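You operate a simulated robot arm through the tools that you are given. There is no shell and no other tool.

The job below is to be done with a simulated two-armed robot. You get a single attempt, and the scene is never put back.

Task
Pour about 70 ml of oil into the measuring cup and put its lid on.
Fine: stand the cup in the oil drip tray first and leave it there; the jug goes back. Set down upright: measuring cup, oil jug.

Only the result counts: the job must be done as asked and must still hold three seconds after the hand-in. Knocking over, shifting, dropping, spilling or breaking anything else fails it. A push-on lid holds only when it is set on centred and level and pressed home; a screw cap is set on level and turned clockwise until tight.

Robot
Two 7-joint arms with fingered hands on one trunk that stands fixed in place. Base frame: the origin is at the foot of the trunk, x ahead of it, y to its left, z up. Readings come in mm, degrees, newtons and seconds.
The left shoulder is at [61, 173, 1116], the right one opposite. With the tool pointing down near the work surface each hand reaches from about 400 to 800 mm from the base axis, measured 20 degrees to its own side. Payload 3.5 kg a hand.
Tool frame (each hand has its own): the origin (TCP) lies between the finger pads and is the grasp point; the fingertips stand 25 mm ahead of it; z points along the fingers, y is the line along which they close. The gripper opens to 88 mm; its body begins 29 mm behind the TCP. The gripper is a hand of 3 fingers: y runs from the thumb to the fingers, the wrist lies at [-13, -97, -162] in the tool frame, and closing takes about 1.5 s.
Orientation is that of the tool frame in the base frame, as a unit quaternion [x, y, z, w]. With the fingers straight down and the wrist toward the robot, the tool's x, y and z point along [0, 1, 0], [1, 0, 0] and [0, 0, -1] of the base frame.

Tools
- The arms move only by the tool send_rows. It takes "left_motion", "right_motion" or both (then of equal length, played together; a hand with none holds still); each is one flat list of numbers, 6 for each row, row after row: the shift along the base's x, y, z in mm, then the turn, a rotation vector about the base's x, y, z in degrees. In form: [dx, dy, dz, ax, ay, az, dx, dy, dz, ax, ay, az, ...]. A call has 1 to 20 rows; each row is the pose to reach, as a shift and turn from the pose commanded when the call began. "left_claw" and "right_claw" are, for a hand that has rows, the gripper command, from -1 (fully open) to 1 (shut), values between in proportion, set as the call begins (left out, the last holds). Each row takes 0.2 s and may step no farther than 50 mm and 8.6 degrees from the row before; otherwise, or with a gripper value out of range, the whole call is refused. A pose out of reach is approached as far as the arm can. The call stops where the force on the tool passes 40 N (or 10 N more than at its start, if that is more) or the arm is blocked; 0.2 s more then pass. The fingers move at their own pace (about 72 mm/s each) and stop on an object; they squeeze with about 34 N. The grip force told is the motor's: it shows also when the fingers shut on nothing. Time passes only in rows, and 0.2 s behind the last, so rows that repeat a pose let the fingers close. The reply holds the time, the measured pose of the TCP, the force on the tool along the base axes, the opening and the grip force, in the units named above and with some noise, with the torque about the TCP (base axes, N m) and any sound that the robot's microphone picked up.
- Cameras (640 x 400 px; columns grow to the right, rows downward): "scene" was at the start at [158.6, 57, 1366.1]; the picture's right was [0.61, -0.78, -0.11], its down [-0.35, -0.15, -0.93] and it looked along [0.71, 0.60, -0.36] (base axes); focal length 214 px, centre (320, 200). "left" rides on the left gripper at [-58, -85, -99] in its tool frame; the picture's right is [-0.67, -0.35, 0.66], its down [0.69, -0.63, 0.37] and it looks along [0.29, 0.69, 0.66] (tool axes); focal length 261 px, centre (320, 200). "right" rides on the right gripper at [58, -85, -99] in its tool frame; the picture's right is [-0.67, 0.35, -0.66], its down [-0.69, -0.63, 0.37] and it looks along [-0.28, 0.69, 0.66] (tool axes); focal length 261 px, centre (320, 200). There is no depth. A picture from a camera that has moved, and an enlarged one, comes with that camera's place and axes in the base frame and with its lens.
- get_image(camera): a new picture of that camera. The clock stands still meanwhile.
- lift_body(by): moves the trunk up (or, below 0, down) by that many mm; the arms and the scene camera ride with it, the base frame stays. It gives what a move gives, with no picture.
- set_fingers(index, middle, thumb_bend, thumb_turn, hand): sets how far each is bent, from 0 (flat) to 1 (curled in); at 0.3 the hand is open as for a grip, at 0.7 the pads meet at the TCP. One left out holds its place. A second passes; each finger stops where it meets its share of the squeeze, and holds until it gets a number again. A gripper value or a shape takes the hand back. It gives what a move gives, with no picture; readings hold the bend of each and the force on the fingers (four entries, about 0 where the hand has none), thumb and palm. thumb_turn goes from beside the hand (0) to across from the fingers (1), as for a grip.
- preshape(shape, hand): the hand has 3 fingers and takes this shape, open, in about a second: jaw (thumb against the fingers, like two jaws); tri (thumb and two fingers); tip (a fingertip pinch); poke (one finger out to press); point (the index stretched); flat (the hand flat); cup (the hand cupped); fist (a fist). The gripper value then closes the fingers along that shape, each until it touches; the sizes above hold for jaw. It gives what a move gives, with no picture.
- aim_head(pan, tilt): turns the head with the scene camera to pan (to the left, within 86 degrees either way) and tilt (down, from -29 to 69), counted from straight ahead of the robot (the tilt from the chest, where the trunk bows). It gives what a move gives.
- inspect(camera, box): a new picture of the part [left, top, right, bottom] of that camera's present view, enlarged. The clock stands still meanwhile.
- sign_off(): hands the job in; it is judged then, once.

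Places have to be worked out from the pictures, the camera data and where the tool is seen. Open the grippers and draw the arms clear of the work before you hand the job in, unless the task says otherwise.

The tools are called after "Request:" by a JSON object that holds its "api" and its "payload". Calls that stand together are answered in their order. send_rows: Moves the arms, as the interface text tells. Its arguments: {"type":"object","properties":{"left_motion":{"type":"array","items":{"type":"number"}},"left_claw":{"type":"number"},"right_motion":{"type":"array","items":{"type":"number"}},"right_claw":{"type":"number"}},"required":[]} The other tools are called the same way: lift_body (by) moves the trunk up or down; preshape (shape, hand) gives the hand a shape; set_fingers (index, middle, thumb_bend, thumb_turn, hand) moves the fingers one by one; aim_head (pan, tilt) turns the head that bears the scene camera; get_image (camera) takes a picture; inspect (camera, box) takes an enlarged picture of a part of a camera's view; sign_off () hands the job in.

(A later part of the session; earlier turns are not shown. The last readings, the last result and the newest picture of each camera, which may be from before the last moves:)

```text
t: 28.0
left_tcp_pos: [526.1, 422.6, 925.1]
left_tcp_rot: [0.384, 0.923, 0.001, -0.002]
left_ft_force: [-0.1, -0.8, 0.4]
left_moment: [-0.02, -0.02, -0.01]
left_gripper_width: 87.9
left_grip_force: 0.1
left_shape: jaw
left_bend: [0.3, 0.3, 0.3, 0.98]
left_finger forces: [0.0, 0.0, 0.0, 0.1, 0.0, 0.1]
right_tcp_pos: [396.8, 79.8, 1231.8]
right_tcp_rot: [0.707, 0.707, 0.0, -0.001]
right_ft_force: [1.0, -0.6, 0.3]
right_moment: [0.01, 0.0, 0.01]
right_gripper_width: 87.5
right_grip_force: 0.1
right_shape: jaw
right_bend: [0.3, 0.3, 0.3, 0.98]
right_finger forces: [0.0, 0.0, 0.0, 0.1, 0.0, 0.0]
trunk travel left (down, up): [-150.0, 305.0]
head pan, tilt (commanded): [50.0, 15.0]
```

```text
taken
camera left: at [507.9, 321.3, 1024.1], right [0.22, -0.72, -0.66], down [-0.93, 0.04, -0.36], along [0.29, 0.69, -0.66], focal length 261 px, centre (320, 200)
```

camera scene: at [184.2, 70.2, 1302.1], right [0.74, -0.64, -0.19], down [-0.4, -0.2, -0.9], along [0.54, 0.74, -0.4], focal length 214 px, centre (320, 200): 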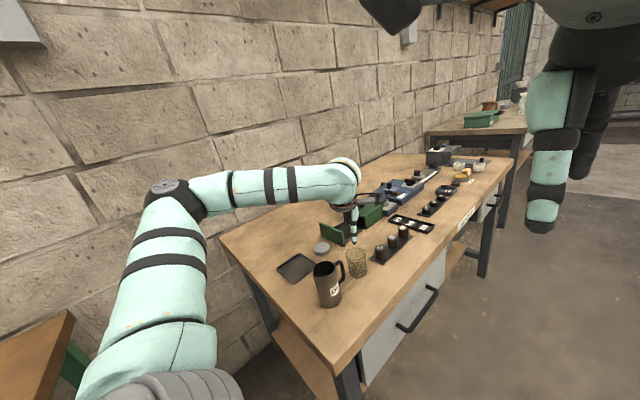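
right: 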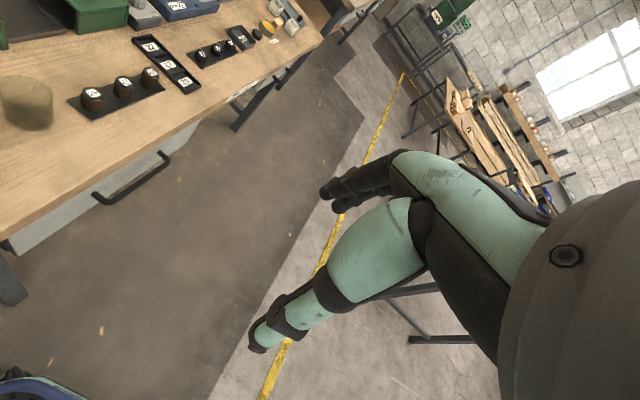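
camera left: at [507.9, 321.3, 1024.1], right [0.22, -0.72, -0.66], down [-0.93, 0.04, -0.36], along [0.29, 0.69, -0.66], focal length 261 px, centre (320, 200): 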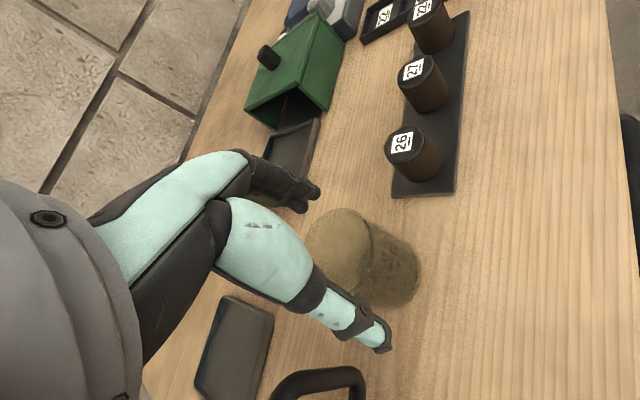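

No flags at z=925; the cup sits between the finger pads. I continue down to z≈888 and then close gently.

Request:
{"api": "send_rows", "payload": {"left_motion": [0, 0, -15, 0, 0, 0, 0, 0, -28, 0, 0, 0, 0, 0, -37, 0, 0, 0, 0, 0, -37, 0, 0, 0]}}

Request:
{"api": "get_image", "payload": {"camera": "left"}}

Request:
{"api": "inspect", "payload": {"camera": "scene", "box": [280, 190, 440, 310]}}

```text
t: 29.0
left_tcp_pos: [526.6, 422.5, 889.5]
left_tcp_rot: [0.384, 0.923, 0.001, -0.002]
left_ft_force: [-0.3, 0.2, -0.9]
left_moment: [-0.01, -0.02, -0.01]
left_gripper_width: 87.7
left_grip_force: 0.1
left_shape: jaw
left_bend: [0.3, 0.3, 0.3, 0.98]
left_finger forces: [0.1, 0.1, 0.0, 0.0, 0.0, 0.0]
right_tcp_pos: [396.6, 80.3, 1231.3]
right_tcp_rot: [0.707, 0.707, -0.001, -0.001]
right_ft_force: [-0.5, 0.1, -0.8]
right_moment: [0.03, 0.01, 0.0]
right_gripper_width: 87.6
right_grip_force: 0.1
right_shape: jaw
right_bend: [0.3, 0.3, 0.3, 0.98]
right_finger forces: [0.0, 0.0, 0.1, 0.0, 0.0, 0.0]
trunk travel left (down, up): [-150.0, 305.0]
head pan, tilt (commanded): [50.0, 15.0]
```

```text
taken
camera left: at [508.1, 321.6, 987.3], right [0.22, -0.72, -0.66], down [-0.93, 0.04, -0.36], along [0.29, 0.69, -0.66], focal length 261 px, centre (320, 200)
```

left: 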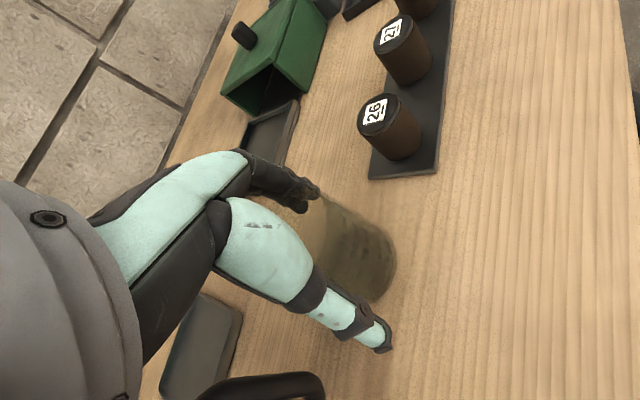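

```text
3.33 times, centred on (360, 250) of scene
camera zoom: at [184.2, 70.4, 1302.1], right [0.74, -0.64, -0.19], down [-0.4, -0.2, -0.9], along [0.54, 0.74, -0.4], focal length 715 px, centre (187, 33)
```

zoom: 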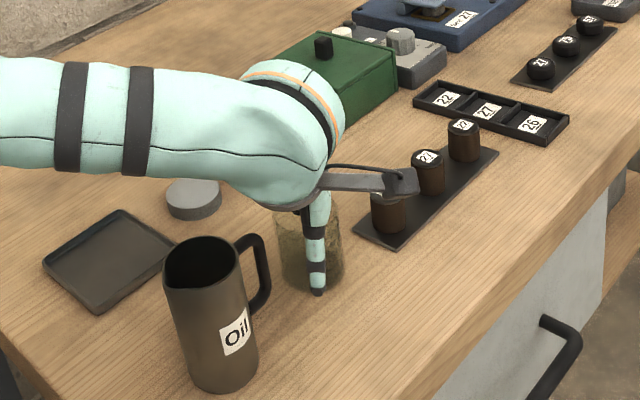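

Positioned around the cup at z≈889. I close the fingers and hold still while they grip.

Request:
{"api": "send_rows", "payload": {"left_motion": [0, 0, 0, 0, 0, 0, 0, 0, 0, 0, 0, 0, 0, 0, 0, 0, 0, 0, 0, 0, 0, 0, 0, 0, 0, 0, 0, 0, 0, 0, 0, 0, 0, 0, 0, 0, 0, 0, 0, 0, 0, 0], "left_claw": 1}}

Request:
{"api": "get_image", "payload": {"camera": "left"}}

```text
t: 30.6
left_tcp_pos: [527.6, 421.5, 889.5]
left_tcp_rot: [0.383, 0.924, 0.001, -0.002]
left_ft_force: [0.8, -0.4, -1.3]
left_moment: [-0.01, -0.02, 0.0]
left_gripper_width: 44.9
left_grip_force: 34.2
left_shape: jaw
left_bend: [0.74, 0.45, 0.68, 1.0]
left_finger forces: [18.9, 11.5, 0.0, 0.0, 30.9, 0.1]
right_tcp_pos: [396.0, 78.7, 1230.8]
right_tcp_rot: [0.707, 0.707, -0.001, -0.001]
right_ft_force: [0.4, 0.1, -1.0]
right_moment: [0.0, -0.01, 0.02]
right_gripper_width: 87.6
right_grip_force: 0.1
right_shape: jaw
right_bend: [0.3, 0.3, 0.3, 0.98]
right_finger forces: [0.0, 0.0, 0.0, 0.0, 0.0, 0.0]
trunk travel left (down, up): [-150.0, 305.0]
head pan, tilt (commanded): [50.0, 15.0]
```

```text
taken
camera left: at [508.2, 321.7, 987.3], right [0.22, -0.72, -0.66], down [-0.93, 0.04, -0.36], along [0.29, 0.69, -0.66], focal length 261 px, centre (320, 200)
```

left: 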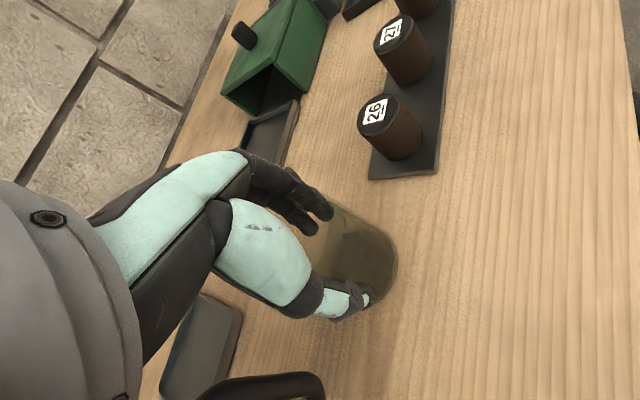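

Grip force is 34 N with contact on both fingers and thumb, though the bends are uneven. I check closely that the cup is upright and well held.

Request:
{"api": "inspect", "payload": {"camera": "left", "box": [240, 150, 420, 330]}}

Request:
{"api": "inspect", "payload": {"camera": "scene", "box": [310, 220, 410, 300]}}

Request:
{"api": "get_image", "payload": {"camera": "right"}}

```text
2.22 times, centred on (330, 240) of left
camera zoom: at [508.2, 321.7, 987.3], right [0.22, -0.72, -0.66], down [-0.93, 0.04, -0.36], along [0.29, 0.69, -0.66], focal length 579 px, centre (298, 111)
```

zoom: 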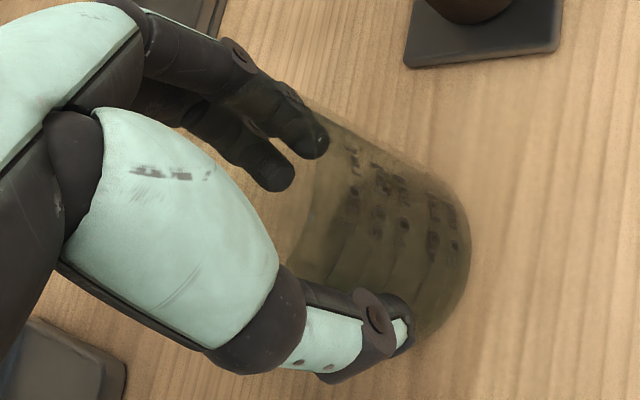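

```text
5.00 times, centred on (360, 260) of scene
camera zoom: at [184.3, 70.5, 1302.1], right [0.74, -0.64, -0.19], down [-0.4, -0.2, -0.9], along [0.54, 0.74, -0.4], focal length 1072 px, centre (120, -100)
```

zoom: 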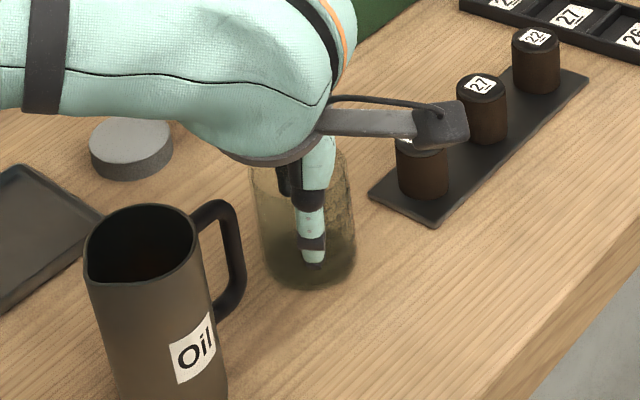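

```text
taken
camera right: at [311.3, 137.1, 1331.3], right [0.35, -0.67, 0.65], down [-0.63, -0.69, -0.37], along [0.69, -0.28, -0.66], focal length 261 px, centre (320, 200)
```

right: 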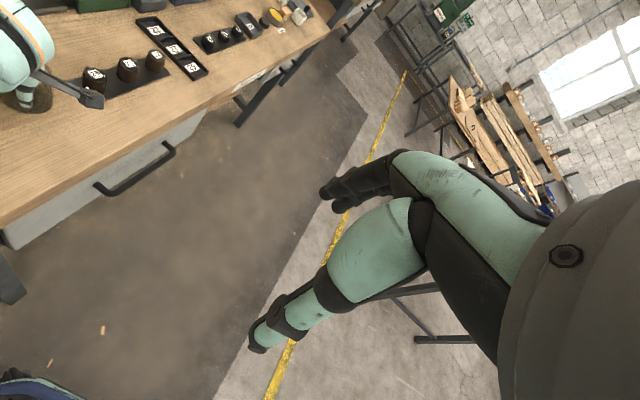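

The cup stays upright, and graduation marks are visible on its side. I lift it 30 mm and check that it hangs level.

Request:
{"api": "send_rows", "payload": {"left_motion": [0, 0, 8, 0, 0, 0, 0, 0, 18, 0, 0, 0, 0, 0, 30, 0, 0, 0, 0, 0, 30, 0, 0, 0]}}

Request:
{"api": "inspect", "payload": {"camera": "left", "box": [220, 150, 440, 350]}}

Request:
{"api": "inspect", "payload": {"camera": "scene", "box": [310, 210, 410, 290]}}

```text
t: 31.6
left_tcp_pos: [526.7, 423.3, 918.8]
left_tcp_rot: [0.384, 0.923, 0.001, -0.001]
left_ft_force: [0.2, -0.4, -0.3]
left_moment: [-0.01, 0.0, 0.0]
left_gripper_width: 45.1
left_grip_force: 33.4
left_shape: jaw
left_bend: [0.74, 0.45, 0.68, 1.0]
left_finger forces: [18.9, 11.6, 0.0, 0.0, 30.9, 0.0]
right_tcp_pos: [396.6, 78.1, 1232.2]
right_tcp_rot: [0.707, 0.707, -0.001, -0.001]
right_ft_force: [0.2, 0.8, -1.1]
right_moment: [0.01, 0.0, -0.03]
right_gripper_width: 87.5
right_grip_force: 0.0
right_shape: jaw
right_bend: [0.3, 0.3, 0.3, 0.98]
right_finger forces: [0.0, 0.0, 0.0, 0.0, 0.1, 0.0]
trunk travel left (down, up): [-150.0, 305.0]
head pan, tilt (commanded): [50.0, 15.0]
```

```text
2.00 times, centred on (330, 250) of left
camera zoom: at [508.2, 321.6, 1017.3], right [0.22, -0.72, -0.66], down [-0.93, 0.04, -0.36], along [0.29, 0.69, -0.66], focal length 521 px, centre (300, 100)
```

zoom: 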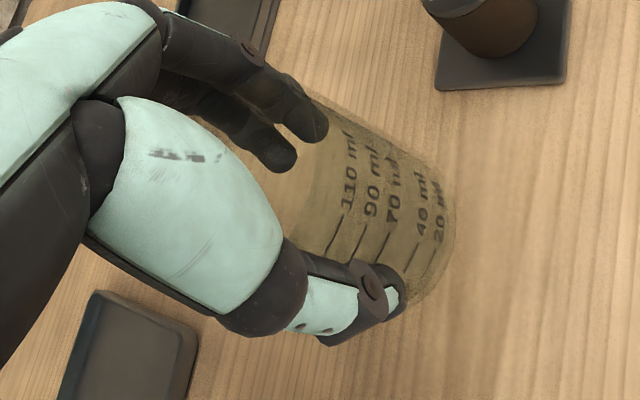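

```text
5.00 times, centred on (360, 250) of scene
camera zoom: at [184.4, 70.5, 1302.1], right [0.74, -0.64, -0.19], down [-0.4, -0.2, -0.9], along [0.54, 0.74, -0.4], focal length 1072 px, centre (120, -50)
```

zoom: 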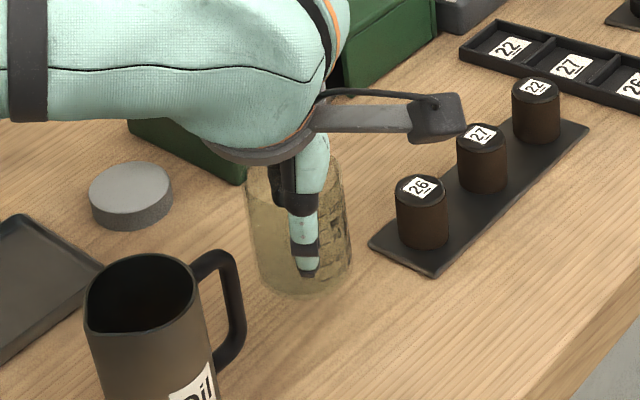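

The cup is held firmly and reads 20/40/70/90/110 ml marks. I carry it up and over to the tray, turning the hand back to default yaw so the marks will face the head camera, stopping above the tray.

Request:
{"api": "send_rows", "payload": {"left_motion": [0, 0, 30, 0, 0, 0, 0, 0, 60, 0, 0, 0, -18, 27, 70, 0, 0, -7.5, -36, 54, 70, 0, 0, -15, -54, 81, 70, 0, 0, -22.5, -72, 109, 70, 0, 0, -30, -90, 136, 70, 0, 0, -37.5, -109, 163.5, 70, 0, 0, -45, -109, 163.5, 70, 0, 0, -45]}}

Request:
{"api": "get_image", "payload": {"camera": "scene"}}

Request:
{"api": "get_image", "payload": {"camera": "left"}}

```text
t: 33.6
left_tcp_pos: [417.0, 585.3, 988.9]
left_tcp_rot: [0.707, 0.707, 0.001, -0.001]
left_ft_force: [-0.6, 0.7, -0.3]
left_moment: [0.03, 0.01, 0.02]
left_gripper_width: 44.9
left_grip_force: 33.9
left_shape: jaw
left_bend: [0.74, 0.45, 0.68, 1.0]
left_finger forces: [19.4, 12.1, 0.0, 0.0, 30.8, 0.0]
right_tcp_pos: [396.5, 80.0, 1231.2]
right_tcp_rot: [0.707, 0.707, -0.001, -0.001]
right_ft_force: [-0.7, 0.7, 0.0]
right_moment: [-0.02, 0.02, 0.01]
right_gripper_width: 87.7
right_grip_force: 0.1
right_shape: jaw
right_bend: [0.3, 0.3, 0.3, 0.98]
right_finger forces: [0.0, 0.1, 0.0, 0.0, 0.0, 0.0]
trunk travel left (down, up): [-150.0, 305.0]
head pan, tilt (commanded): [50.0, 15.0]
```

```text
taken
camera scene: at [184.5, 70.1, 1302.1], right [0.74, -0.64, -0.19], down [-0.4, -0.2, -0.9], along [0.54, 0.74, -0.4], focal length 214 px, centre (320, 200)
```

scene: 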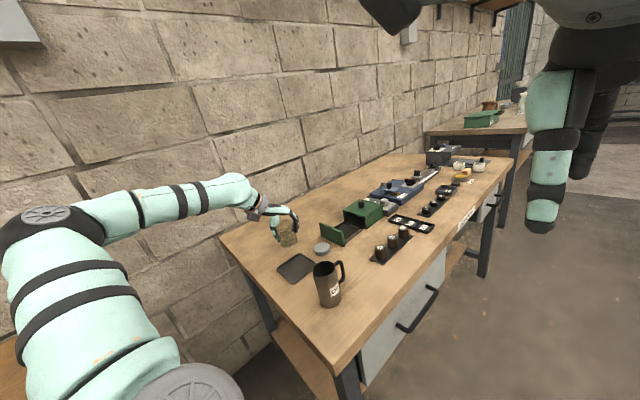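

```text
taken
camera left: at [332.6, 528.8, 1087.5], right [-0.35, -0.67, -0.66], down [-0.63, 0.69, -0.36], along [0.69, 0.29, -0.66], focal length 261 px, centre (320, 200)
```

left: 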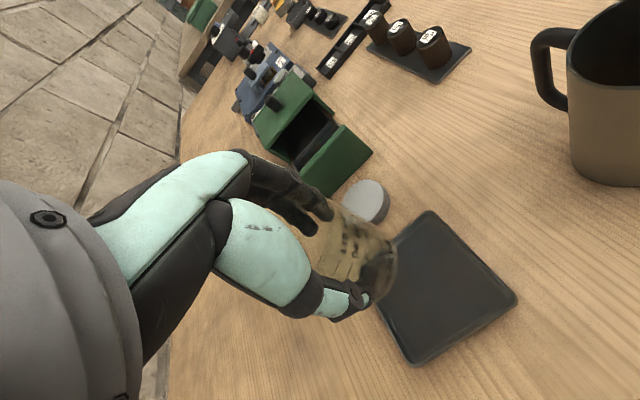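

From this view the tray centre comes out ≈(416, 585), right under the cup. I check the cup in the enlarged scene view before lowering.

Request:
{"api": "inspect", "payload": {"camera": "scene", "box": [230, 180, 350, 290]}}

Request:
{"api": "send_rows", "payload": {"left_motion": [-1, 0, -25, 0, 0, 0, -1, 0, -50, 0, 0, 0, -1, 0, -70, 0, 0, 0, -1, 0, -80, 0, 0, 0, -1, 0, -80, 0, 0, 0]}}

Request:
{"api": "inspect", "payload": {"camera": "scene", "box": [230, 200, 350, 300]}}

```text
3.64 times, centred on (290, 235) of scene
camera zoom: at [184.5, 70.1, 1302.1], right [0.74, -0.64, -0.19], down [-0.4, -0.2, -0.9], along [0.54, 0.74, -0.4], focal length 780 px, centre (429, 73)
```

zoom: 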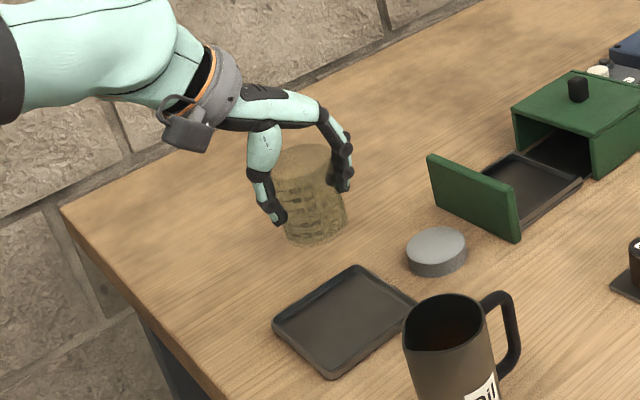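

```text
t: 34.8
left_tcp_pos: [417.0, 586.0, 908.5]
left_tcp_rot: [0.708, 0.706, 0.002, -0.002]
left_ft_force: [-0.2, 0.4, -0.3]
left_moment: [-0.01, 0.01, 0.01]
left_gripper_width: 44.5
left_grip_force: 33.5
left_shape: jaw
left_bend: [0.74, 0.45, 0.68, 1.0]
left_finger forces: [19.5, 12.2, 0.0, 0.0, 30.9, 0.1]
right_tcp_pos: [396.9, 78.4, 1231.1]
right_tcp_rot: [0.707, 0.707, 0.0, -0.001]
right_ft_force: [-0.2, -0.5, 0.8]
right_moment: [-0.01, -0.01, 0.04]
right_gripper_width: 87.8
right_grip_force: 0.1
right_shape: jaw
right_bend: [0.3, 0.3, 0.3, 0.98]
right_finger forces: [0.0, 0.0, 0.1, 0.0, 0.0, 0.1]
trunk travel left (down, up): [-150.0, 305.0]
head pan, tilt (commanded): [50.0, 15.0]
```

```text
4.00 times, centred on (290, 250) of scene
camera zoom: at [184.1, 70.4, 1302.1], right [0.74, -0.64, -0.19], down [-0.4, -0.2, -0.9], along [0.54, 0.74, -0.4], focal length 858 px, centre (440, 0)
```

zoom: 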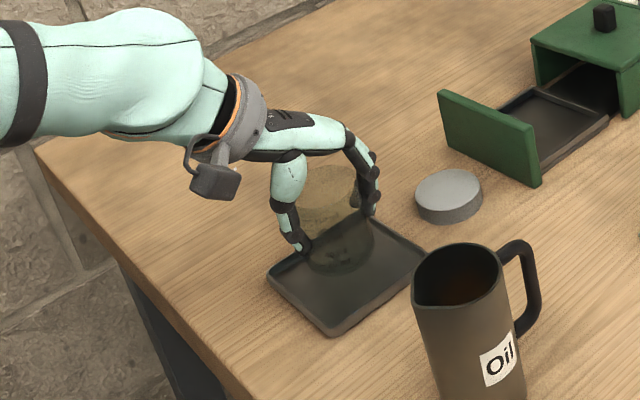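

The cup is over the tray interior, about 14 mm above its floor. I lower it most of the way, then by 2 mm steps until I feel contact.

Request:
{"api": "send_rows", "payload": {"left_motion": [0, -1, -6, 0, 0, 0, 0, -1, -11, 0, 0, 0, 0, -1, -11, 0, 0, 0]}}

Request:
{"api": "send_rows", "payload": {"left_motion": [0, 0, -2, 0, 0, 0, 0, 0, -2, 0, 0, 0]}}

Request:
{"api": "send_rows", "payload": {"left_motion": [0, 0, -2, 0, 0, 0, 0, 0, -2, 0, 0, 0]}}

```text
t: 35.6
left_tcp_pos: [416.9, 585.3, 897.8]
left_tcp_rot: [0.707, 0.707, 0.002, -0.001]
left_ft_force: [-1.3, 0.5, -0.6]
left_moment: [-0.01, 0.0, -0.03]
left_gripper_width: 44.7
left_grip_force: 33.9
left_shape: jaw
left_bend: [0.74, 0.45, 0.68, 1.0]
left_finger forces: [19.5, 12.3, 0.0, 0.1, 30.7, 0.0]
right_tcp_pos: [395.9, 79.2, 1231.0]
right_tcp_rot: [0.707, 0.707, 0.0, -0.001]
right_ft_force: [0.1, 0.0, -0.3]
right_moment: [0.0, 0.02, -0.02]
right_gripper_width: 87.4
right_grip_force: 0.1
right_shape: jaw
right_bend: [0.3, 0.3, 0.3, 0.98]
right_finger forces: [0.0, 0.1, 0.1, 0.0, 0.0, 0.0]
trunk travel left (down, up): [-150.0, 305.0]
head pan, tilt (commanded): [50.0, 15.0]
```

```text
t: 36.2
left_tcp_pos: [416.8, 586.3, 895.1]
left_tcp_rot: [0.708, 0.706, 0.002, -0.001]
left_ft_force: [0.6, -0.7, -1.0]
left_moment: [0.03, 0.02, 0.03]
left_gripper_width: 44.9
left_grip_force: 34.3
left_shape: jaw
left_bend: [0.74, 0.45, 0.68, 1.0]
left_finger forces: [19.4, 12.3, 0.1, 0.0, 30.8, 0.0]
right_tcp_pos: [395.3, 79.4, 1232.4]
right_tcp_rot: [0.707, 0.707, -0.001, 0.0]
right_ft_force: [0.5, -0.7, 0.2]
right_moment: [0.0, -0.01, 0.01]
right_gripper_width: 87.6
right_grip_force: 0.1
right_shape: jaw
right_bend: [0.3, 0.3, 0.3, 0.98]
right_finger forces: [0.0, 0.1, 0.1, 0.0, 0.0, 0.1]
trunk travel left (down, up): [-150.0, 305.0]
head pan, tilt (commanded): [50.0, 15.0]
```

```text
t: 36.8
left_tcp_pos: [417.1, 585.9, 893.6]
left_tcp_rot: [0.708, 0.706, 0.001, -0.001]
left_ft_force: [-0.4, 0.2, 1.0]
left_moment: [-0.04, -0.05, 0.02]
left_gripper_width: 45.0
left_grip_force: 34.3
left_shape: jaw
left_bend: [0.74, 0.45, 0.68, 1.0]
left_finger forces: [19.4, 12.2, 0.0, 0.0, 31.0, 0.1]
right_tcp_pos: [396.4, 79.4, 1232.1]
right_tcp_rot: [0.707, 0.708, -0.001, -0.001]
right_ft_force: [-0.1, -0.1, 1.4]
right_moment: [0.04, 0.02, 0.0]
right_gripper_width: 87.6
right_grip_force: 0.1
right_shape: jaw
right_bend: [0.3, 0.3, 0.3, 0.98]
right_finger forces: [0.0, 0.1, 0.1, 0.1, 0.0, 0.0]
trunk travel left (down, up): [-150.0, 305.0]
head pan, tilt (commanded): [50.0, 15.0]
```

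Force changed slightly but is near the noise level. I continue in 1.5 mm steps.

Request:
{"api": "send_rows", "payload": {"left_motion": [0, 0, -1.5, 0, 0, 0, 0, 0, -1.5, 0, 0, 0]}}

Request:
{"api": "send_rows", "payload": {"left_motion": [0, 0, -1.5, 0, 0, 0, 0, 0, -1.5, 0, 0, 0]}}

Request:
{"api": "inspect", "payload": {"camera": "scene", "box": [240, 210, 340, 290]}}

```text
t: 37.4
left_tcp_pos: [417.7, 586.1, 892.4]
left_tcp_rot: [0.707, 0.707, 0.003, -0.001]
left_ft_force: [1.0, 1.1, 6.5]
left_moment: [0.0, -0.05, 0.02]
left_gripper_width: 44.6
left_grip_force: 33.7
left_shape: jaw
left_bend: [0.74, 0.45, 0.68, 1.0]
left_finger forces: [19.9, 13.0, 0.1, 0.0, 31.3, 0.0]
right_tcp_pos: [394.8, 78.3, 1231.8]
right_tcp_rot: [0.707, 0.707, 0.0, -0.002]
right_ft_force: [-0.3, 0.5, 0.1]
right_moment: [-0.01, 0.01, -0.02]
right_gripper_width: 87.4
right_grip_force: 0.0
right_shape: jaw
right_bend: [0.3, 0.3, 0.3, 0.98]
right_finger forces: [0.1, 0.0, 0.1, 0.0, 0.0, 0.0]
trunk travel left (down, up): [-150.0, 305.0]
head pan, tilt (commanded): [50.0, 15.0]
```

```text
t: 38.0
left_tcp_pos: [415.1, 584.7, 893.3]
left_tcp_rot: [0.707, 0.707, 0.003, -0.001]
left_ft_force: [2.2, 1.6, 12.7]
left_moment: [0.06, -0.07, 0.06]
left_gripper_width: 44.9
left_grip_force: 33.8
left_shape: jaw
left_bend: [0.74, 0.45, 0.68, 1.0]
left_finger forces: [20.4, 14.0, 0.0, 0.0, 32.0, 0.1]
right_tcp_pos: [395.2, 78.2, 1231.9]
right_tcp_rot: [0.707, 0.707, 0.001, -0.001]
right_ft_force: [-0.5, 0.1, -0.6]
right_moment: [-0.02, 0.01, 0.03]
right_gripper_width: 87.8
right_grip_force: 0.1
right_shape: jaw
right_bend: [0.3, 0.3, 0.3, 0.98]
right_finger forces: [0.0, 0.0, 0.0, 0.1, 0.0, 0.1]
trunk travel left (down, up): [-150.0, 305.0]
head pan, tilt (commanded): [50.0, 15.0]
```

```text
5.00 times, centred on (290, 250) of scene
camera zoom: at [183.0, 69.0, 1302.5], right [0.74, -0.64, -0.19], down [-0.39, -0.2, -0.9], along [0.54, 0.74, -0.4], focal length 1072 px, centre (470, -50)
```

zoom: 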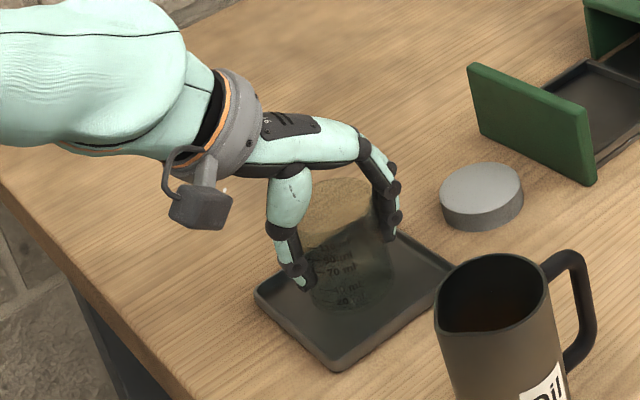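

Contact felt (≈12 N at TCP z≈893), so the cup stands on the tray floor with its marks facing the head camera. I relieve the pressure by 2.5 mm and open the fingers.

Request:
{"api": "send_rows", "payload": {"left_motion": [0, 0, 2.5, 0, 0, 0, 0, 0, 2.5, 0, 0, 0]}}

Request:
{"api": "send_rows", "payload": {"left_motion": [0, 0, 0, 0, 0, 0, 0, 0, 0, 0, 0, 0, 0, 0, 0, 0, 0, 0, 0, 0, 0, 0, 0, 0, 0, 0, 0, 0, 0, 0, 0, 0, 0, 0, 0, 0], "left_claw": -1}}

Request:
{"api": "inspect", "payload": {"camera": "scene", "box": [240, 210, 340, 290]}}

```text
t: 38.6
left_tcp_pos: [416.5, 585.8, 892.5]
left_tcp_rot: [0.707, 0.707, 0.001, -0.002]
left_ft_force: [0.4, 0.0, 4.3]
left_moment: [-0.02, -0.07, 0.03]
left_gripper_width: 44.7
left_grip_force: 34.5
left_shape: jaw
left_bend: [0.74, 0.45, 0.68, 1.0]
left_finger forces: [20.4, 13.4, 0.1, 0.0, 32.4, 0.0]
right_tcp_pos: [395.7, 79.0, 1231.6]
right_tcp_rot: [0.707, 0.707, 0.0, -0.001]
right_ft_force: [-0.5, 0.0, 0.2]
right_moment: [0.02, -0.01, -0.01]
right_gripper_width: 87.7
right_grip_force: 0.2
right_shape: jaw
right_bend: [0.3, 0.3, 0.3, 0.98]
right_finger forces: [0.1, 0.0, 0.1, 0.0, 0.0, 0.1]
trunk travel left (down, up): [-150.0, 305.0]
head pan, tilt (commanded): [50.0, 15.0]
```

```text
t: 40.0
left_tcp_pos: [415.8, 585.5, 892.6]
left_tcp_rot: [0.708, 0.707, 0.002, -0.002]
left_ft_force: [0.5, -0.2, -0.5]
left_moment: [0.0, 0.0, 0.01]
left_gripper_width: 87.5
left_grip_force: 0.1
left_shape: jaw
left_bend: [0.3, 0.3, 0.3, 0.98]
left_finger forces: [0.0, 0.0, 0.0, 0.1, 0.0, 0.1]
right_tcp_pos: [395.3, 79.3, 1231.3]
right_tcp_rot: [0.707, 0.707, 0.0, 0.0]
right_ft_force: [-0.5, -0.1, 0.9]
right_moment: [0.04, 0.02, -0.03]
right_gripper_width: 87.6
right_grip_force: 0.1
right_shape: jaw
right_bend: [0.3, 0.3, 0.3, 0.98]
right_finger forces: [0.0, 0.1, 0.0, 0.1, 0.0, 0.1]
trunk travel left (down, up): [-150.0, 305.0]
head pan, tilt (commanded): [50.0, 15.0]
```

```text
5.00 times, centred on (290, 250) of scene
camera zoom: at [184.1, 70.4, 1302.1], right [0.74, -0.64, -0.19], down [-0.4, -0.2, -0.9], along [0.54, 0.74, -0.4], focal length 1072 px, centre (470, -50)
```

zoom: 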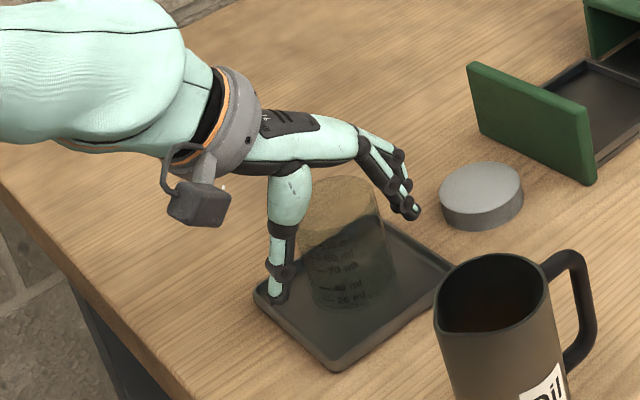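

The cup stands in the tray, fingers are clear. I retreat straight up and look at the cup.

Request:
{"api": "send_rows", "payload": {"left_motion": [0, 0, 15, 0, 0, 0, 0, 0, 40, 0, 0, 0, 0, 0, 80, 0, 0, 0, 0, 0, 120, 0, 0, 0, 0, 0, 150, 0, 0, 0, 0, 0, 150, 0, 0, 0]}}

Request:
{"api": "get_image", "payload": {"camera": "left"}}

Request:
{"api": "inspect", "payload": {"camera": "scene", "box": [250, 220, 350, 300]}}

```text
t: 41.4
left_tcp_pos: [417.7, 584.8, 1043.4]
left_tcp_rot: [0.707, 0.707, 0.001, -0.001]
left_ft_force: [0.2, 0.9, 0.1]
left_moment: [0.02, -0.01, -0.01]
left_gripper_width: 87.6
left_grip_force: 0.2
left_shape: jaw
left_bend: [0.3, 0.3, 0.3, 0.98]
left_finger forces: [0.0, 0.0, 0.0, 0.0, 0.0, 0.0]
right_tcp_pos: [396.2, 79.3, 1231.3]
right_tcp_rot: [0.707, 0.707, -0.002, 0.0]
right_ft_force: [-0.2, 0.4, -0.2]
right_moment: [-0.02, 0.0, 0.01]
right_gripper_width: 87.5
right_grip_force: 0.1
right_shape: jaw
right_bend: [0.3, 0.3, 0.3, 0.98]
right_finger forces: [0.0, 0.1, 0.0, 0.0, 0.1, 0.0]
trunk travel left (down, up): [-150.0, 305.0]
head pan, tilt (commanded): [50.0, 15.0]
```

```text
taken
camera left: at [331.8, 527.7, 1141.8], right [-0.35, -0.67, -0.66], down [-0.63, 0.69, -0.36], along [0.69, 0.29, -0.66], focal length 261 px, centre (320, 200)
```

left: 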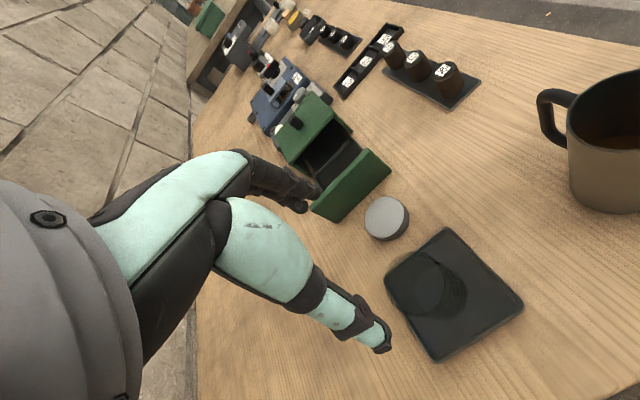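

```text
5.00 times, centred on (300, 260) of scene
camera zoom: at [184.3, 70.6, 1302.1], right [0.74, -0.64, -0.19], down [-0.4, -0.2, -0.9], along [0.54, 0.74, -0.4], focal length 1072 px, centre (420, -100)
```

zoom: 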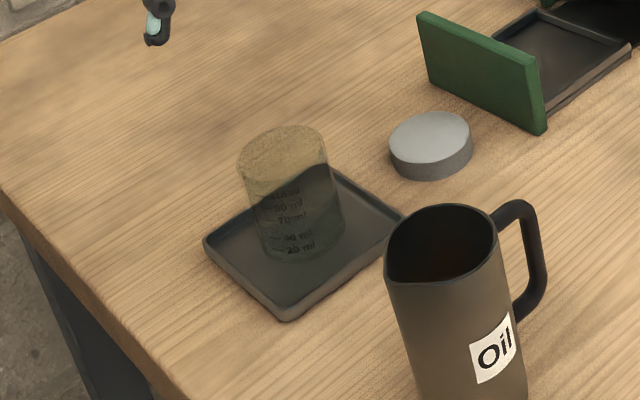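

The cup stands upright in the tray with the marks readable from the head. I enlarge the left view to locate the cup rim precisely.

Request:
{"api": "inspect", "payload": {"camera": "left", "box": [360, 180, 540, 370]}}

Request:
{"api": "inspect", "payload": {"camera": "scene", "box": [285, 237, 325, 277]}}

```text
2.11 times, centred on (450, 275) of left
camera zoom: at [331.8, 527.7, 1141.8], right [-0.35, -0.67, -0.66], down [-0.63, 0.69, -0.36], along [0.69, 0.29, -0.66], focal length 549 px, centre (46, 42)
```

zoom: 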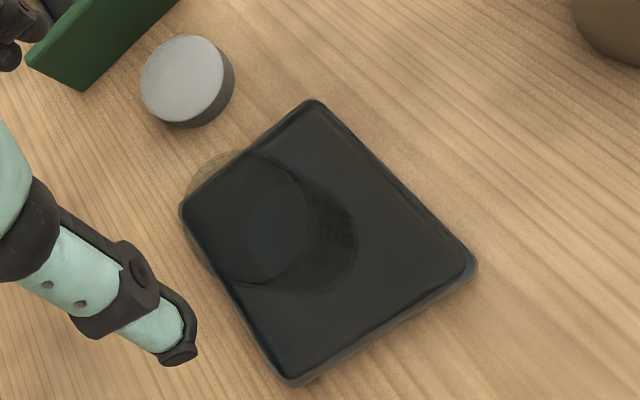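

```text
10.00 times, centred on (305, 257) of scene
camera zoom: at [184.3, 70.6, 1302.1], right [0.74, -0.64, -0.19], down [-0.4, -0.2, -0.9], along [0.54, 0.74, -0.4], focal length 2145 px, centre (470, -370)
```

zoom: 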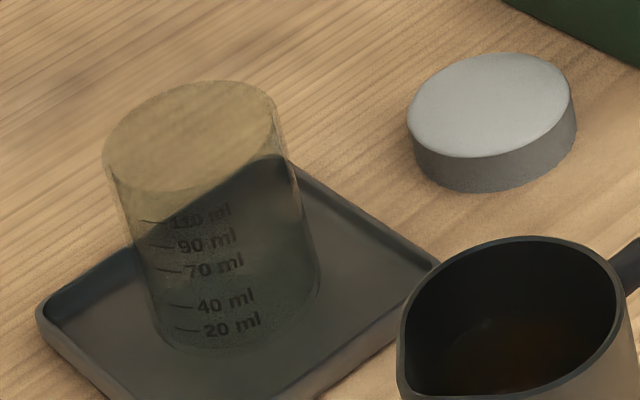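

Cup centre ≈(415, 587, rim 908). Next the jug: I move above it while turning the hand to 90° yaw.

Request:
{"api": "send_rows", "payload": {"left_motion": [-1, -12, 5, 0, 0, 8.2, -2, -26, 10, 0, 0, 16.4, -3, -42, 15, 0, 0, 24.6, -4, -58, 20, 0, 0, 32.8, -5, -74, 25, 0, 0, 41, -7, -90, 30, 0, 0, 49.2, -8, -106, 30, 0, 0, 57.4, -9, -122, 30, 0, 0, 65.6, -10, -138, 30, 0, 0, 73.8, -12, -155, 30, 0, 0, 82, -13, -172, 30, 0, 0, 90, -13, -172, 30, 0, 0, 90]}}

Request:
{"api": "send_rows", "payload": {"left_motion": [0, 0, 0, 0, 7, 0, 0, 0, 0, 0, 14, 0, 0, 0, 0, 0, 20, 0, 0, 0, 0, 0, 20, 0]}}

Request:
{"api": "get_image", "payload": {"camera": "left"}}

```text
t: 44.0
left_tcp_pos: [402.1, 412.0, 1073.3]
left_tcp_rot: [0.0, 1.0, -0.001, -0.002]
left_ft_force: [0.3, 1.0, 0.1]
left_moment: [-0.01, 0.01, 0.0]
left_gripper_width: 87.6
left_grip_force: 0.0
left_shape: jaw
left_bend: [0.3, 0.3, 0.3, 0.98]
left_finger forces: [0.0, 0.0, 0.1, 0.0, 0.1, 0.1]
right_tcp_pos: [395.1, 79.2, 1231.0]
right_tcp_rot: [0.707, 0.707, -0.001, 0.0]
right_ft_force: [-0.8, -0.1, 0.1]
right_moment: [0.0, 0.03, 0.0]
right_gripper_width: 87.6
right_grip_force: 0.1
right_shape: jaw
right_bend: [0.3, 0.3, 0.3, 0.98]
right_finger forces: [0.1, 0.1, 0.1, 0.0, 0.0, 0.1]
trunk travel left (down, up): [-150.0, 305.0]
head pan, tilt (commanded): [50.0, 15.0]
```

```text
t: 45.0
left_tcp_pos: [402.7, 413.2, 1072.7]
left_tcp_rot: [0.0, 0.985, 0.0, -0.175]
left_ft_force: [-0.2, -0.4, -0.8]
left_moment: [-0.02, -0.01, -0.02]
left_gripper_width: 87.5
left_grip_force: 0.0
left_shape: jaw
left_bend: [0.3, 0.3, 0.3, 0.98]
left_finger forces: [0.0, 0.0, 0.1, 0.0, 0.0, 0.0]
right_tcp_pos: [396.2, 79.7, 1231.6]
right_tcp_rot: [0.707, 0.707, -0.001, -0.001]
right_ft_force: [0.0, 0.5, -0.8]
right_moment: [-0.02, 0.01, -0.02]
right_gripper_width: 87.4
right_grip_force: 0.2
right_shape: jaw
right_bend: [0.3, 0.3, 0.3, 0.98]
right_finger forces: [0.1, 0.1, 0.0, 0.1, 0.1, 0.0]
trunk travel left (down, up): [-150.0, 305.0]
head pan, tilt (commanded): [50.0, 15.0]
```

```text
taken
camera left: at [492.5, 328.7, 1145.5], right [0.4, -0.35, -0.85], down [-0.77, -0.63, -0.11], along [-0.5, 0.69, -0.52], focal length 261 px, centre (320, 200)
```

left: 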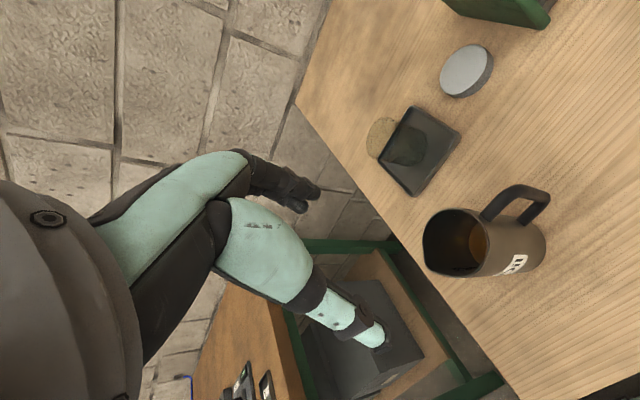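

Posture above the jug is fine with the trunk at −50. I descend to z≈975 (tips just above the rim) and check alignment and reach flags.

Request:
{"api": "send_rows", "payload": {"left_motion": [1, 0, -30, 0, 0, 0, 2, 0, -60, 0, 0, 0, 2, 0, -85, 0, 0, 0, 2, 0, -97, 0, 0, 0, 2, 0, -97, 0, 0, 0]}}

Request:
{"api": "get_image", "payload": {"camera": "left"}}

Request:
{"api": "inspect", "payload": {"camera": "scene", "box": [260, 190, 400, 310]}}

```text
t: 46.2
left_tcp_pos: [405.4, 412.5, 976.6]
left_tcp_rot: [0.002, 0.984, 0.0, -0.176]
left_ft_force: [0.4, 0.8, 0.4]
left_moment: [-0.01, -0.03, 0.01]
left_gripper_width: 87.6
left_grip_force: 0.1
left_shape: jaw
left_bend: [0.3, 0.3, 0.3, 0.98]
left_finger forces: [0.0, 0.1, 0.1, 0.1, 0.0, 0.0]
right_tcp_pos: [396.0, 78.8, 1231.0]
right_tcp_rot: [0.707, 0.707, -0.001, -0.001]
right_ft_force: [0.7, -0.6, -0.1]
right_moment: [-0.04, -0.01, 0.01]
right_gripper_width: 87.8
right_grip_force: 0.0
right_shape: jaw
right_bend: [0.3, 0.3, 0.3, 0.98]
right_finger forces: [0.1, 0.0, 0.1, 0.1, 0.1, 0.0]
trunk travel left (down, up): [-150.0, 305.0]
head pan, tilt (commanded): [50.0, 15.0]
```

```text
taken
camera left: at [494.5, 328.2, 1048.4], right [0.4, -0.35, -0.85], down [-0.77, -0.63, -0.11], along [-0.5, 0.69, -0.52], focal length 261 px, centre (320, 200)
```

left: 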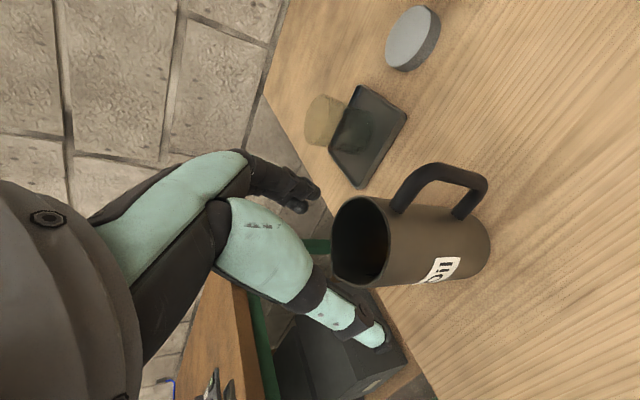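

```text
3.33 times, centred on (330, 250) of scene
camera zoom: at [184.0, 70.3, 1302.2], right [0.74, -0.64, -0.19], down [-0.4, -0.2, -0.9], along [0.54, 0.74, -0.4], focal length 715 px, centre (287, 33)
```

zoom: 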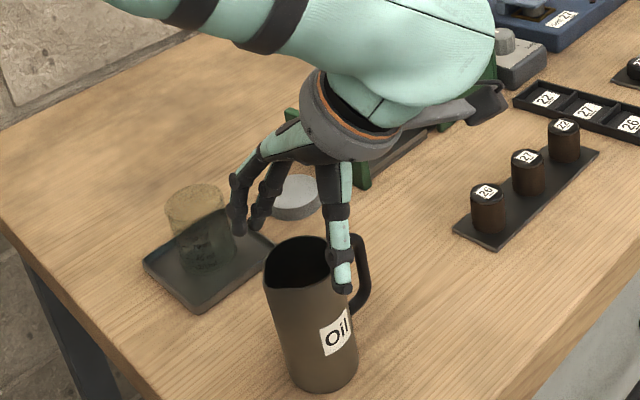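

Alignment is good (rim centre ≈(407, 413)). I descend the remaining 50 mm in small steps to TCP z≈926.

Request:
{"api": "send_rows", "payload": {"left_motion": [1, 0.5, -15, 0, 0, 0, 1, 0.5, -28, 0, 0, 0, 1, 0.5, -40, 0, 0, 0, 1, 0.5, -50, 0, 0, 0, 1, 0.5, -50, 0, 0, 0]}}

Request:
{"api": "get_image", "payload": {"camera": "left"}}

Request:
{"api": "inspect", "payload": {"camera": "scene", "box": [280, 220, 380, 310]}}

```text
t: 47.4
left_tcp_pos: [405.4, 414.2, 925.9]
left_tcp_rot: [0.001, 0.985, 0.0, -0.175]
left_ft_force: [0.8, -0.1, -1.0]
left_moment: [0.04, 0.0, 0.0]
left_gripper_width: 87.4
left_grip_force: 0.1
left_shape: jaw
left_bend: [0.3, 0.3, 0.3, 0.98]
left_finger forces: [0.0, 0.1, 0.0, 0.0, 0.0, 0.1]
right_tcp_pos: [395.5, 79.2, 1231.3]
right_tcp_rot: [0.707, 0.707, -0.001, -0.001]
right_ft_force: [-0.1, 0.2, 0.3]
right_moment: [-0.02, -0.05, 0.0]
right_gripper_width: 87.5
right_grip_force: 0.1
right_shape: jaw
right_bend: [0.3, 0.3, 0.3, 0.98]
right_finger forces: [0.0, 0.1, 0.1, 0.0, 0.0, 0.1]
trunk travel left (down, up): [-150.0, 305.0]
head pan, tilt (commanded): [50.0, 15.0]
```

```text
taken
camera left: at [495.3, 329.0, 998.7], right [0.4, -0.35, -0.85], down [-0.77, -0.63, -0.11], along [-0.49, 0.69, -0.52], focal length 261 px, centre (320, 200)
```

left: 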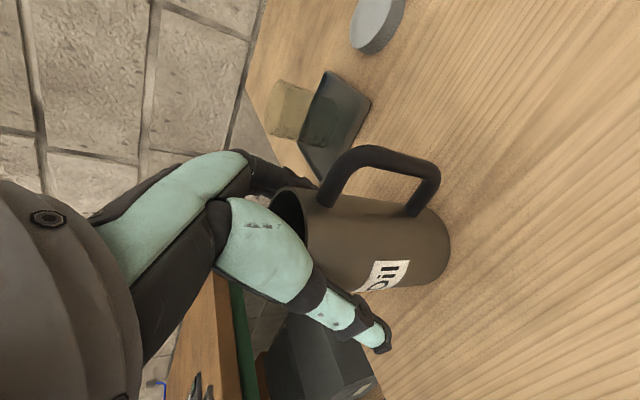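

```text
4.44 times, centred on (330, 265) of scene
camera zoom: at [184.0, 70.3, 1302.2], right [0.74, -0.64, -0.19], down [-0.4, -0.2, -0.9], along [0.54, 0.74, -0.4], focal length 953 px, centre (276, -89)
```

zoom: 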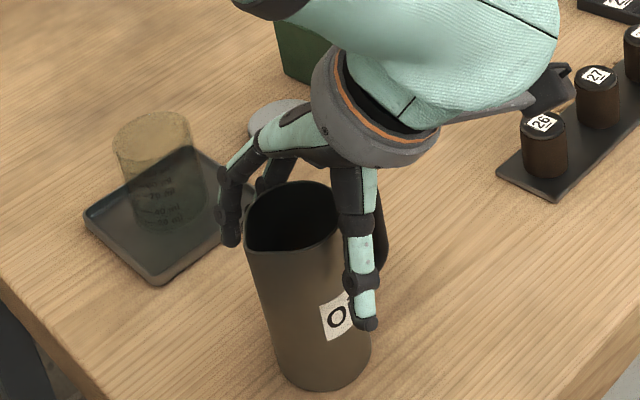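

The hand straddles the jug with the palm over the handle side and the spout free. I go 3 mm deeper and close the fingers.

Request:
{"api": "send_rows", "payload": {"left_motion": [0.5, -0.5, -3, 0, 0, 0, 0.5, -0.5, -3, 0, 0, 0]}}

Request:
{"api": "send_rows", "payload": {"left_motion": [0, 0, 0, 0, 0, 0, 0, 0, 0, 0, 0, 0, 0, 0, 0, 0, 0, 0, 0, 0, 0, 0, 0, 0, 0, 0, 0, 0, 0, 0, 0, 0, 0, 0, 0, 0, 0, 0, 0, 0, 0, 0], "left_claw": 1}}

Request:
{"api": "get_image", "payload": {"camera": "left"}}

Request:
{"api": "inspect", "payload": {"camera": "scene", "box": [280, 220, 380, 310]}}

```text
t: 48.0
left_tcp_pos: [406.2, 413.4, 923.3]
left_tcp_rot: [0.0, 0.984, 0.0, -0.176]
left_ft_force: [0.6, 1.0, 0.0]
left_moment: [0.01, 0.01, -0.01]
left_gripper_width: 87.8
left_grip_force: 0.1
left_shape: jaw
left_bend: [0.3, 0.3, 0.3, 0.98]
left_finger forces: [0.0, 0.1, 0.1, 0.1, 0.0, 0.0]
right_tcp_pos: [396.6, 79.5, 1231.6]
right_tcp_rot: [0.708, 0.707, 0.0, 0.0]
right_ft_force: [1.1, -0.3, 0.9]
right_moment: [-0.01, 0.0, 0.0]
right_gripper_width: 87.7
right_grip_force: 0.1
right_shape: jaw
right_bend: [0.3, 0.3, 0.3, 0.98]
right_finger forces: [0.0, 0.1, 0.0, 0.0, 0.1, 0.0]
trunk travel left (down, up): [-150.0, 305.0]
head pan, tilt (commanded): [50.0, 15.0]
```

```text
t: 49.6
left_tcp_pos: [407.0, 412.8, 922.7]
left_tcp_rot: [0.001, 0.984, 0.001, -0.175]
left_ft_force: [-0.3, 0.1, 0.2]
left_moment: [0.07, 0.01, 0.0]
left_gripper_width: 44.8
left_grip_force: 34.5
left_shape: jaw
left_bend: [0.74, 0.44, 0.71, 1.0]
left_finger forces: [19.8, 10.9, 0.1, 0.1, 30.5, 0.0]
right_tcp_pos: [395.9, 78.8, 1229.6]
right_tcp_rot: [0.707, 0.707, 0.0, 0.0]
right_ft_force: [0.2, 0.3, -0.3]
right_moment: [0.01, 0.03, 0.04]
right_gripper_width: 87.6
right_grip_force: 0.1
right_shape: jaw
right_bend: [0.3, 0.3, 0.3, 0.98]
right_finger forces: [0.0, 0.1, 0.0, 0.0, 0.0, 0.1]
trunk travel left (down, up): [-150.0, 305.0]
head pan, tilt (commanded): [50.0, 15.0]
```

```text
taken
camera left: at [495.9, 328.6, 995.9], right [0.4, -0.35, -0.85], down [-0.77, -0.63, -0.11], along [-0.5, 0.69, -0.52], focal length 261 px, centre (320, 200)
```

left: 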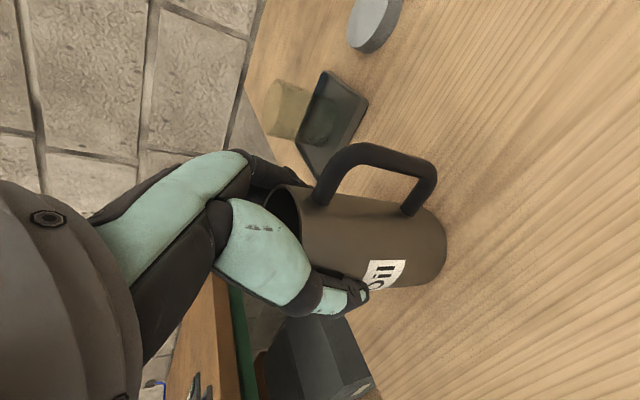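

```text
4.44 times, centred on (330, 265) of scene
camera zoom: at [184.1, 70.4, 1302.1], right [0.74, -0.64, -0.19], down [-0.4, -0.2, -0.9], along [0.54, 0.74, -0.4], focal length 953 px, centre (276, -89)
```

zoom: 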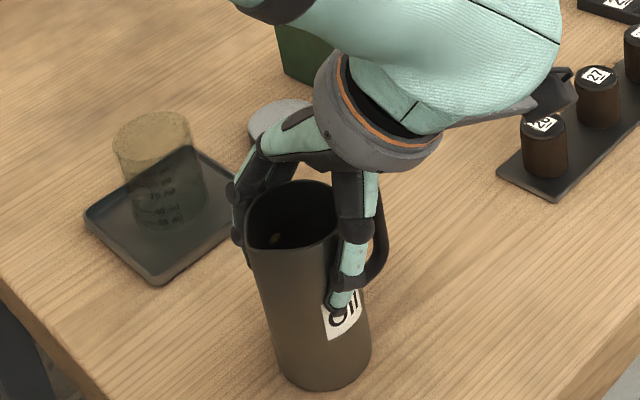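

Gripped with 34 N and the jug hasn't moved. I lift it slowly 25 mm first and check that it stays upright in the grip.

Request:
{"api": "send_rows", "payload": {"left_motion": [0, 0, 5, 0, 0, 0, 0, 0, 12, 0, 0, 0, 0, 0, 20, 0, 0, 0, 0, 0, 25, 0, 0, 0, 0, 0, 25, 0, 0, 0]}}

Request:
{"api": "get_image", "payload": {"camera": "left"}}

Request:
{"api": "inspect", "payload": {"camera": "scene", "box": [280, 210, 380, 300]}}

```text
t: 50.8
left_tcp_pos: [407.9, 413.4, 946.3]
left_tcp_rot: [0.001, 0.985, 0.0, -0.175]
left_ft_force: [-0.4, -0.3, -2.8]
left_moment: [-0.01, 0.01, 0.01]
left_gripper_width: 44.9
left_grip_force: 34.5
left_shape: jaw
left_bend: [0.74, 0.44, 0.71, 1.0]
left_finger forces: [19.8, 10.8, 0.0, 0.0, 30.6, 0.1]
right_tcp_pos: [397.9, 80.1, 1231.0]
right_tcp_rot: [0.708, 0.707, 0.0, 0.0]
right_ft_force: [0.9, -1.0, 0.4]
right_moment: [-0.01, 0.02, 0.01]
right_gripper_width: 87.5
right_grip_force: 0.1
right_shape: jaw
right_bend: [0.3, 0.3, 0.3, 0.98]
right_finger forces: [0.0, 0.0, 0.1, 0.0, 0.1, 0.0]
trunk travel left (down, up): [-150.0, 305.0]
head pan, tilt (commanded): [50.0, 15.0]
```

```text
taken
camera left: at [496.6, 329.0, 1020.4], right [0.4, -0.35, -0.85], down [-0.77, -0.63, -0.11], along [-0.5, 0.69, -0.52], focal length 261 px, centre (320, 200)
```

left: 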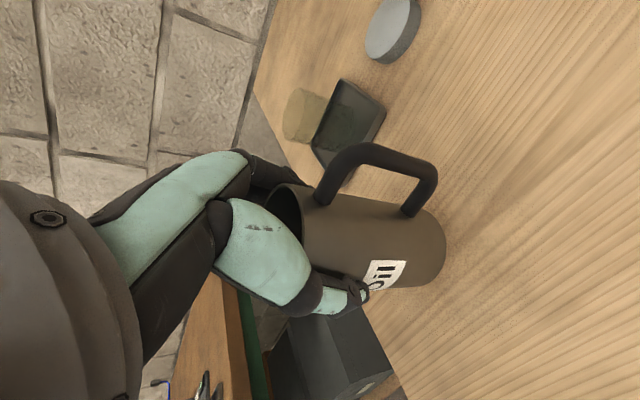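

```text
4.44 times, centred on (330, 255) of scene
camera zoom: at [184.5, 70.7, 1302.0], right [0.74, -0.64, -0.19], down [-0.4, -0.2, -0.9], along [0.54, 0.74, -0.4], focal length 953 px, centre (276, -44)
```

zoom: 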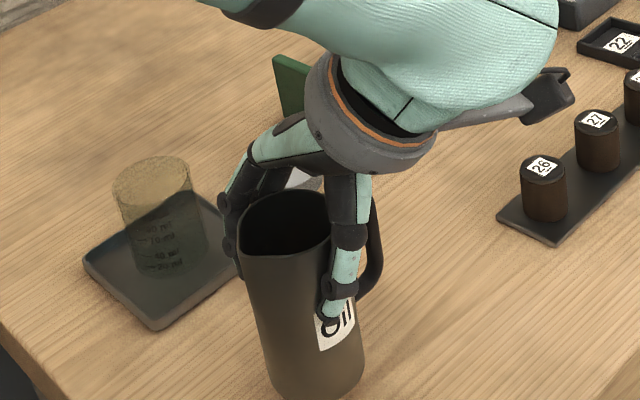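

The jug hangs rigidly and upright (≈2.8 N). I raise it and carry it over to beside the cup, spout toward −x, keeping it vertical.

Request:
{"api": "send_rows", "payload": {"left_motion": [0, 0, 30, 0, 0, 0, 0, 0, 65, 0, 0, 0, 0, 0, 99, 0, 0, 0, 8, 30, 99, 0, 0, 0, 16, 62, 99, 0, 0, 0, 24, 94, 99, 0, 0, 0, 32, 126, 99, 0, 0, 0, 40, 152, 99, 0, 0, 0, 46, 172, 99, 0, 0, 0, 46, 172, 99, 0, 0, 0]}}

Request:
{"api": "get_image", "payload": {"camera": "scene"}}

Request:
{"api": "get_image", "payload": {"camera": "left"}}

```text
t: 53.0
left_tcp_pos: [453.7, 585.5, 1046.7]
left_tcp_rot: [0.001, 0.984, 0.0, -0.176]
left_ft_force: [0.5, 0.0, -3.4]
left_moment: [0.01, -0.02, 0.05]
left_gripper_width: 43.8
left_grip_force: 33.9
left_shape: jaw
left_bend: [0.74, 0.45, 0.71, 1.0]
left_finger forces: [20.0, 8.9, 0.1, 0.0, 30.7, 0.0]
right_tcp_pos: [396.4, 79.3, 1232.1]
right_tcp_rot: [0.707, 0.707, -0.001, 0.0]
right_ft_force: [-0.7, 0.3, 0.6]
right_moment: [-0.01, -0.01, 0.0]
right_gripper_width: 87.7
right_grip_force: 0.0
right_shape: jaw
right_bend: [0.3, 0.3, 0.3, 0.98]
right_finger forces: [0.1, 0.0, 0.1, 0.0, 0.0, 0.0]
trunk travel left (down, up): [-150.0, 305.0]
head pan, tilt (commanded): [50.0, 15.0]
```

```text
taken
camera scene: at [184.3, 70.6, 1302.1], right [0.74, -0.64, -0.19], down [-0.4, -0.2, -0.9], along [0.54, 0.74, -0.4], focal length 214 px, centre (320, 200)
```

scene: 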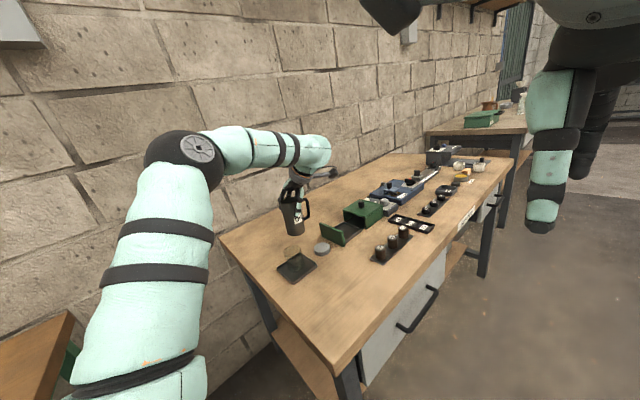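

```text
taken
camera left: at [541.9, 501.1, 1119.4], right [0.4, -0.35, -0.85], down [-0.77, -0.63, -0.11], along [-0.5, 0.69, -0.52], focal length 261 px, centre (320, 200)
```

left: 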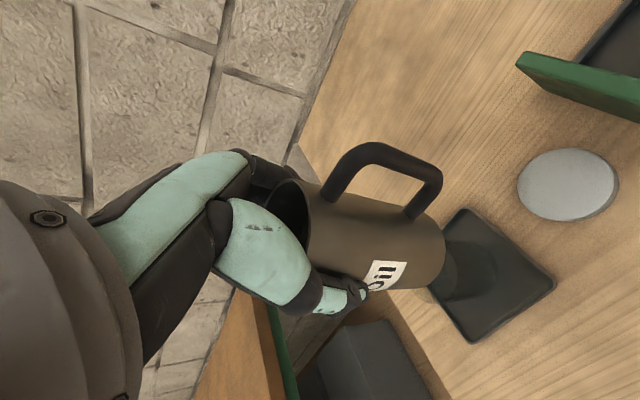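

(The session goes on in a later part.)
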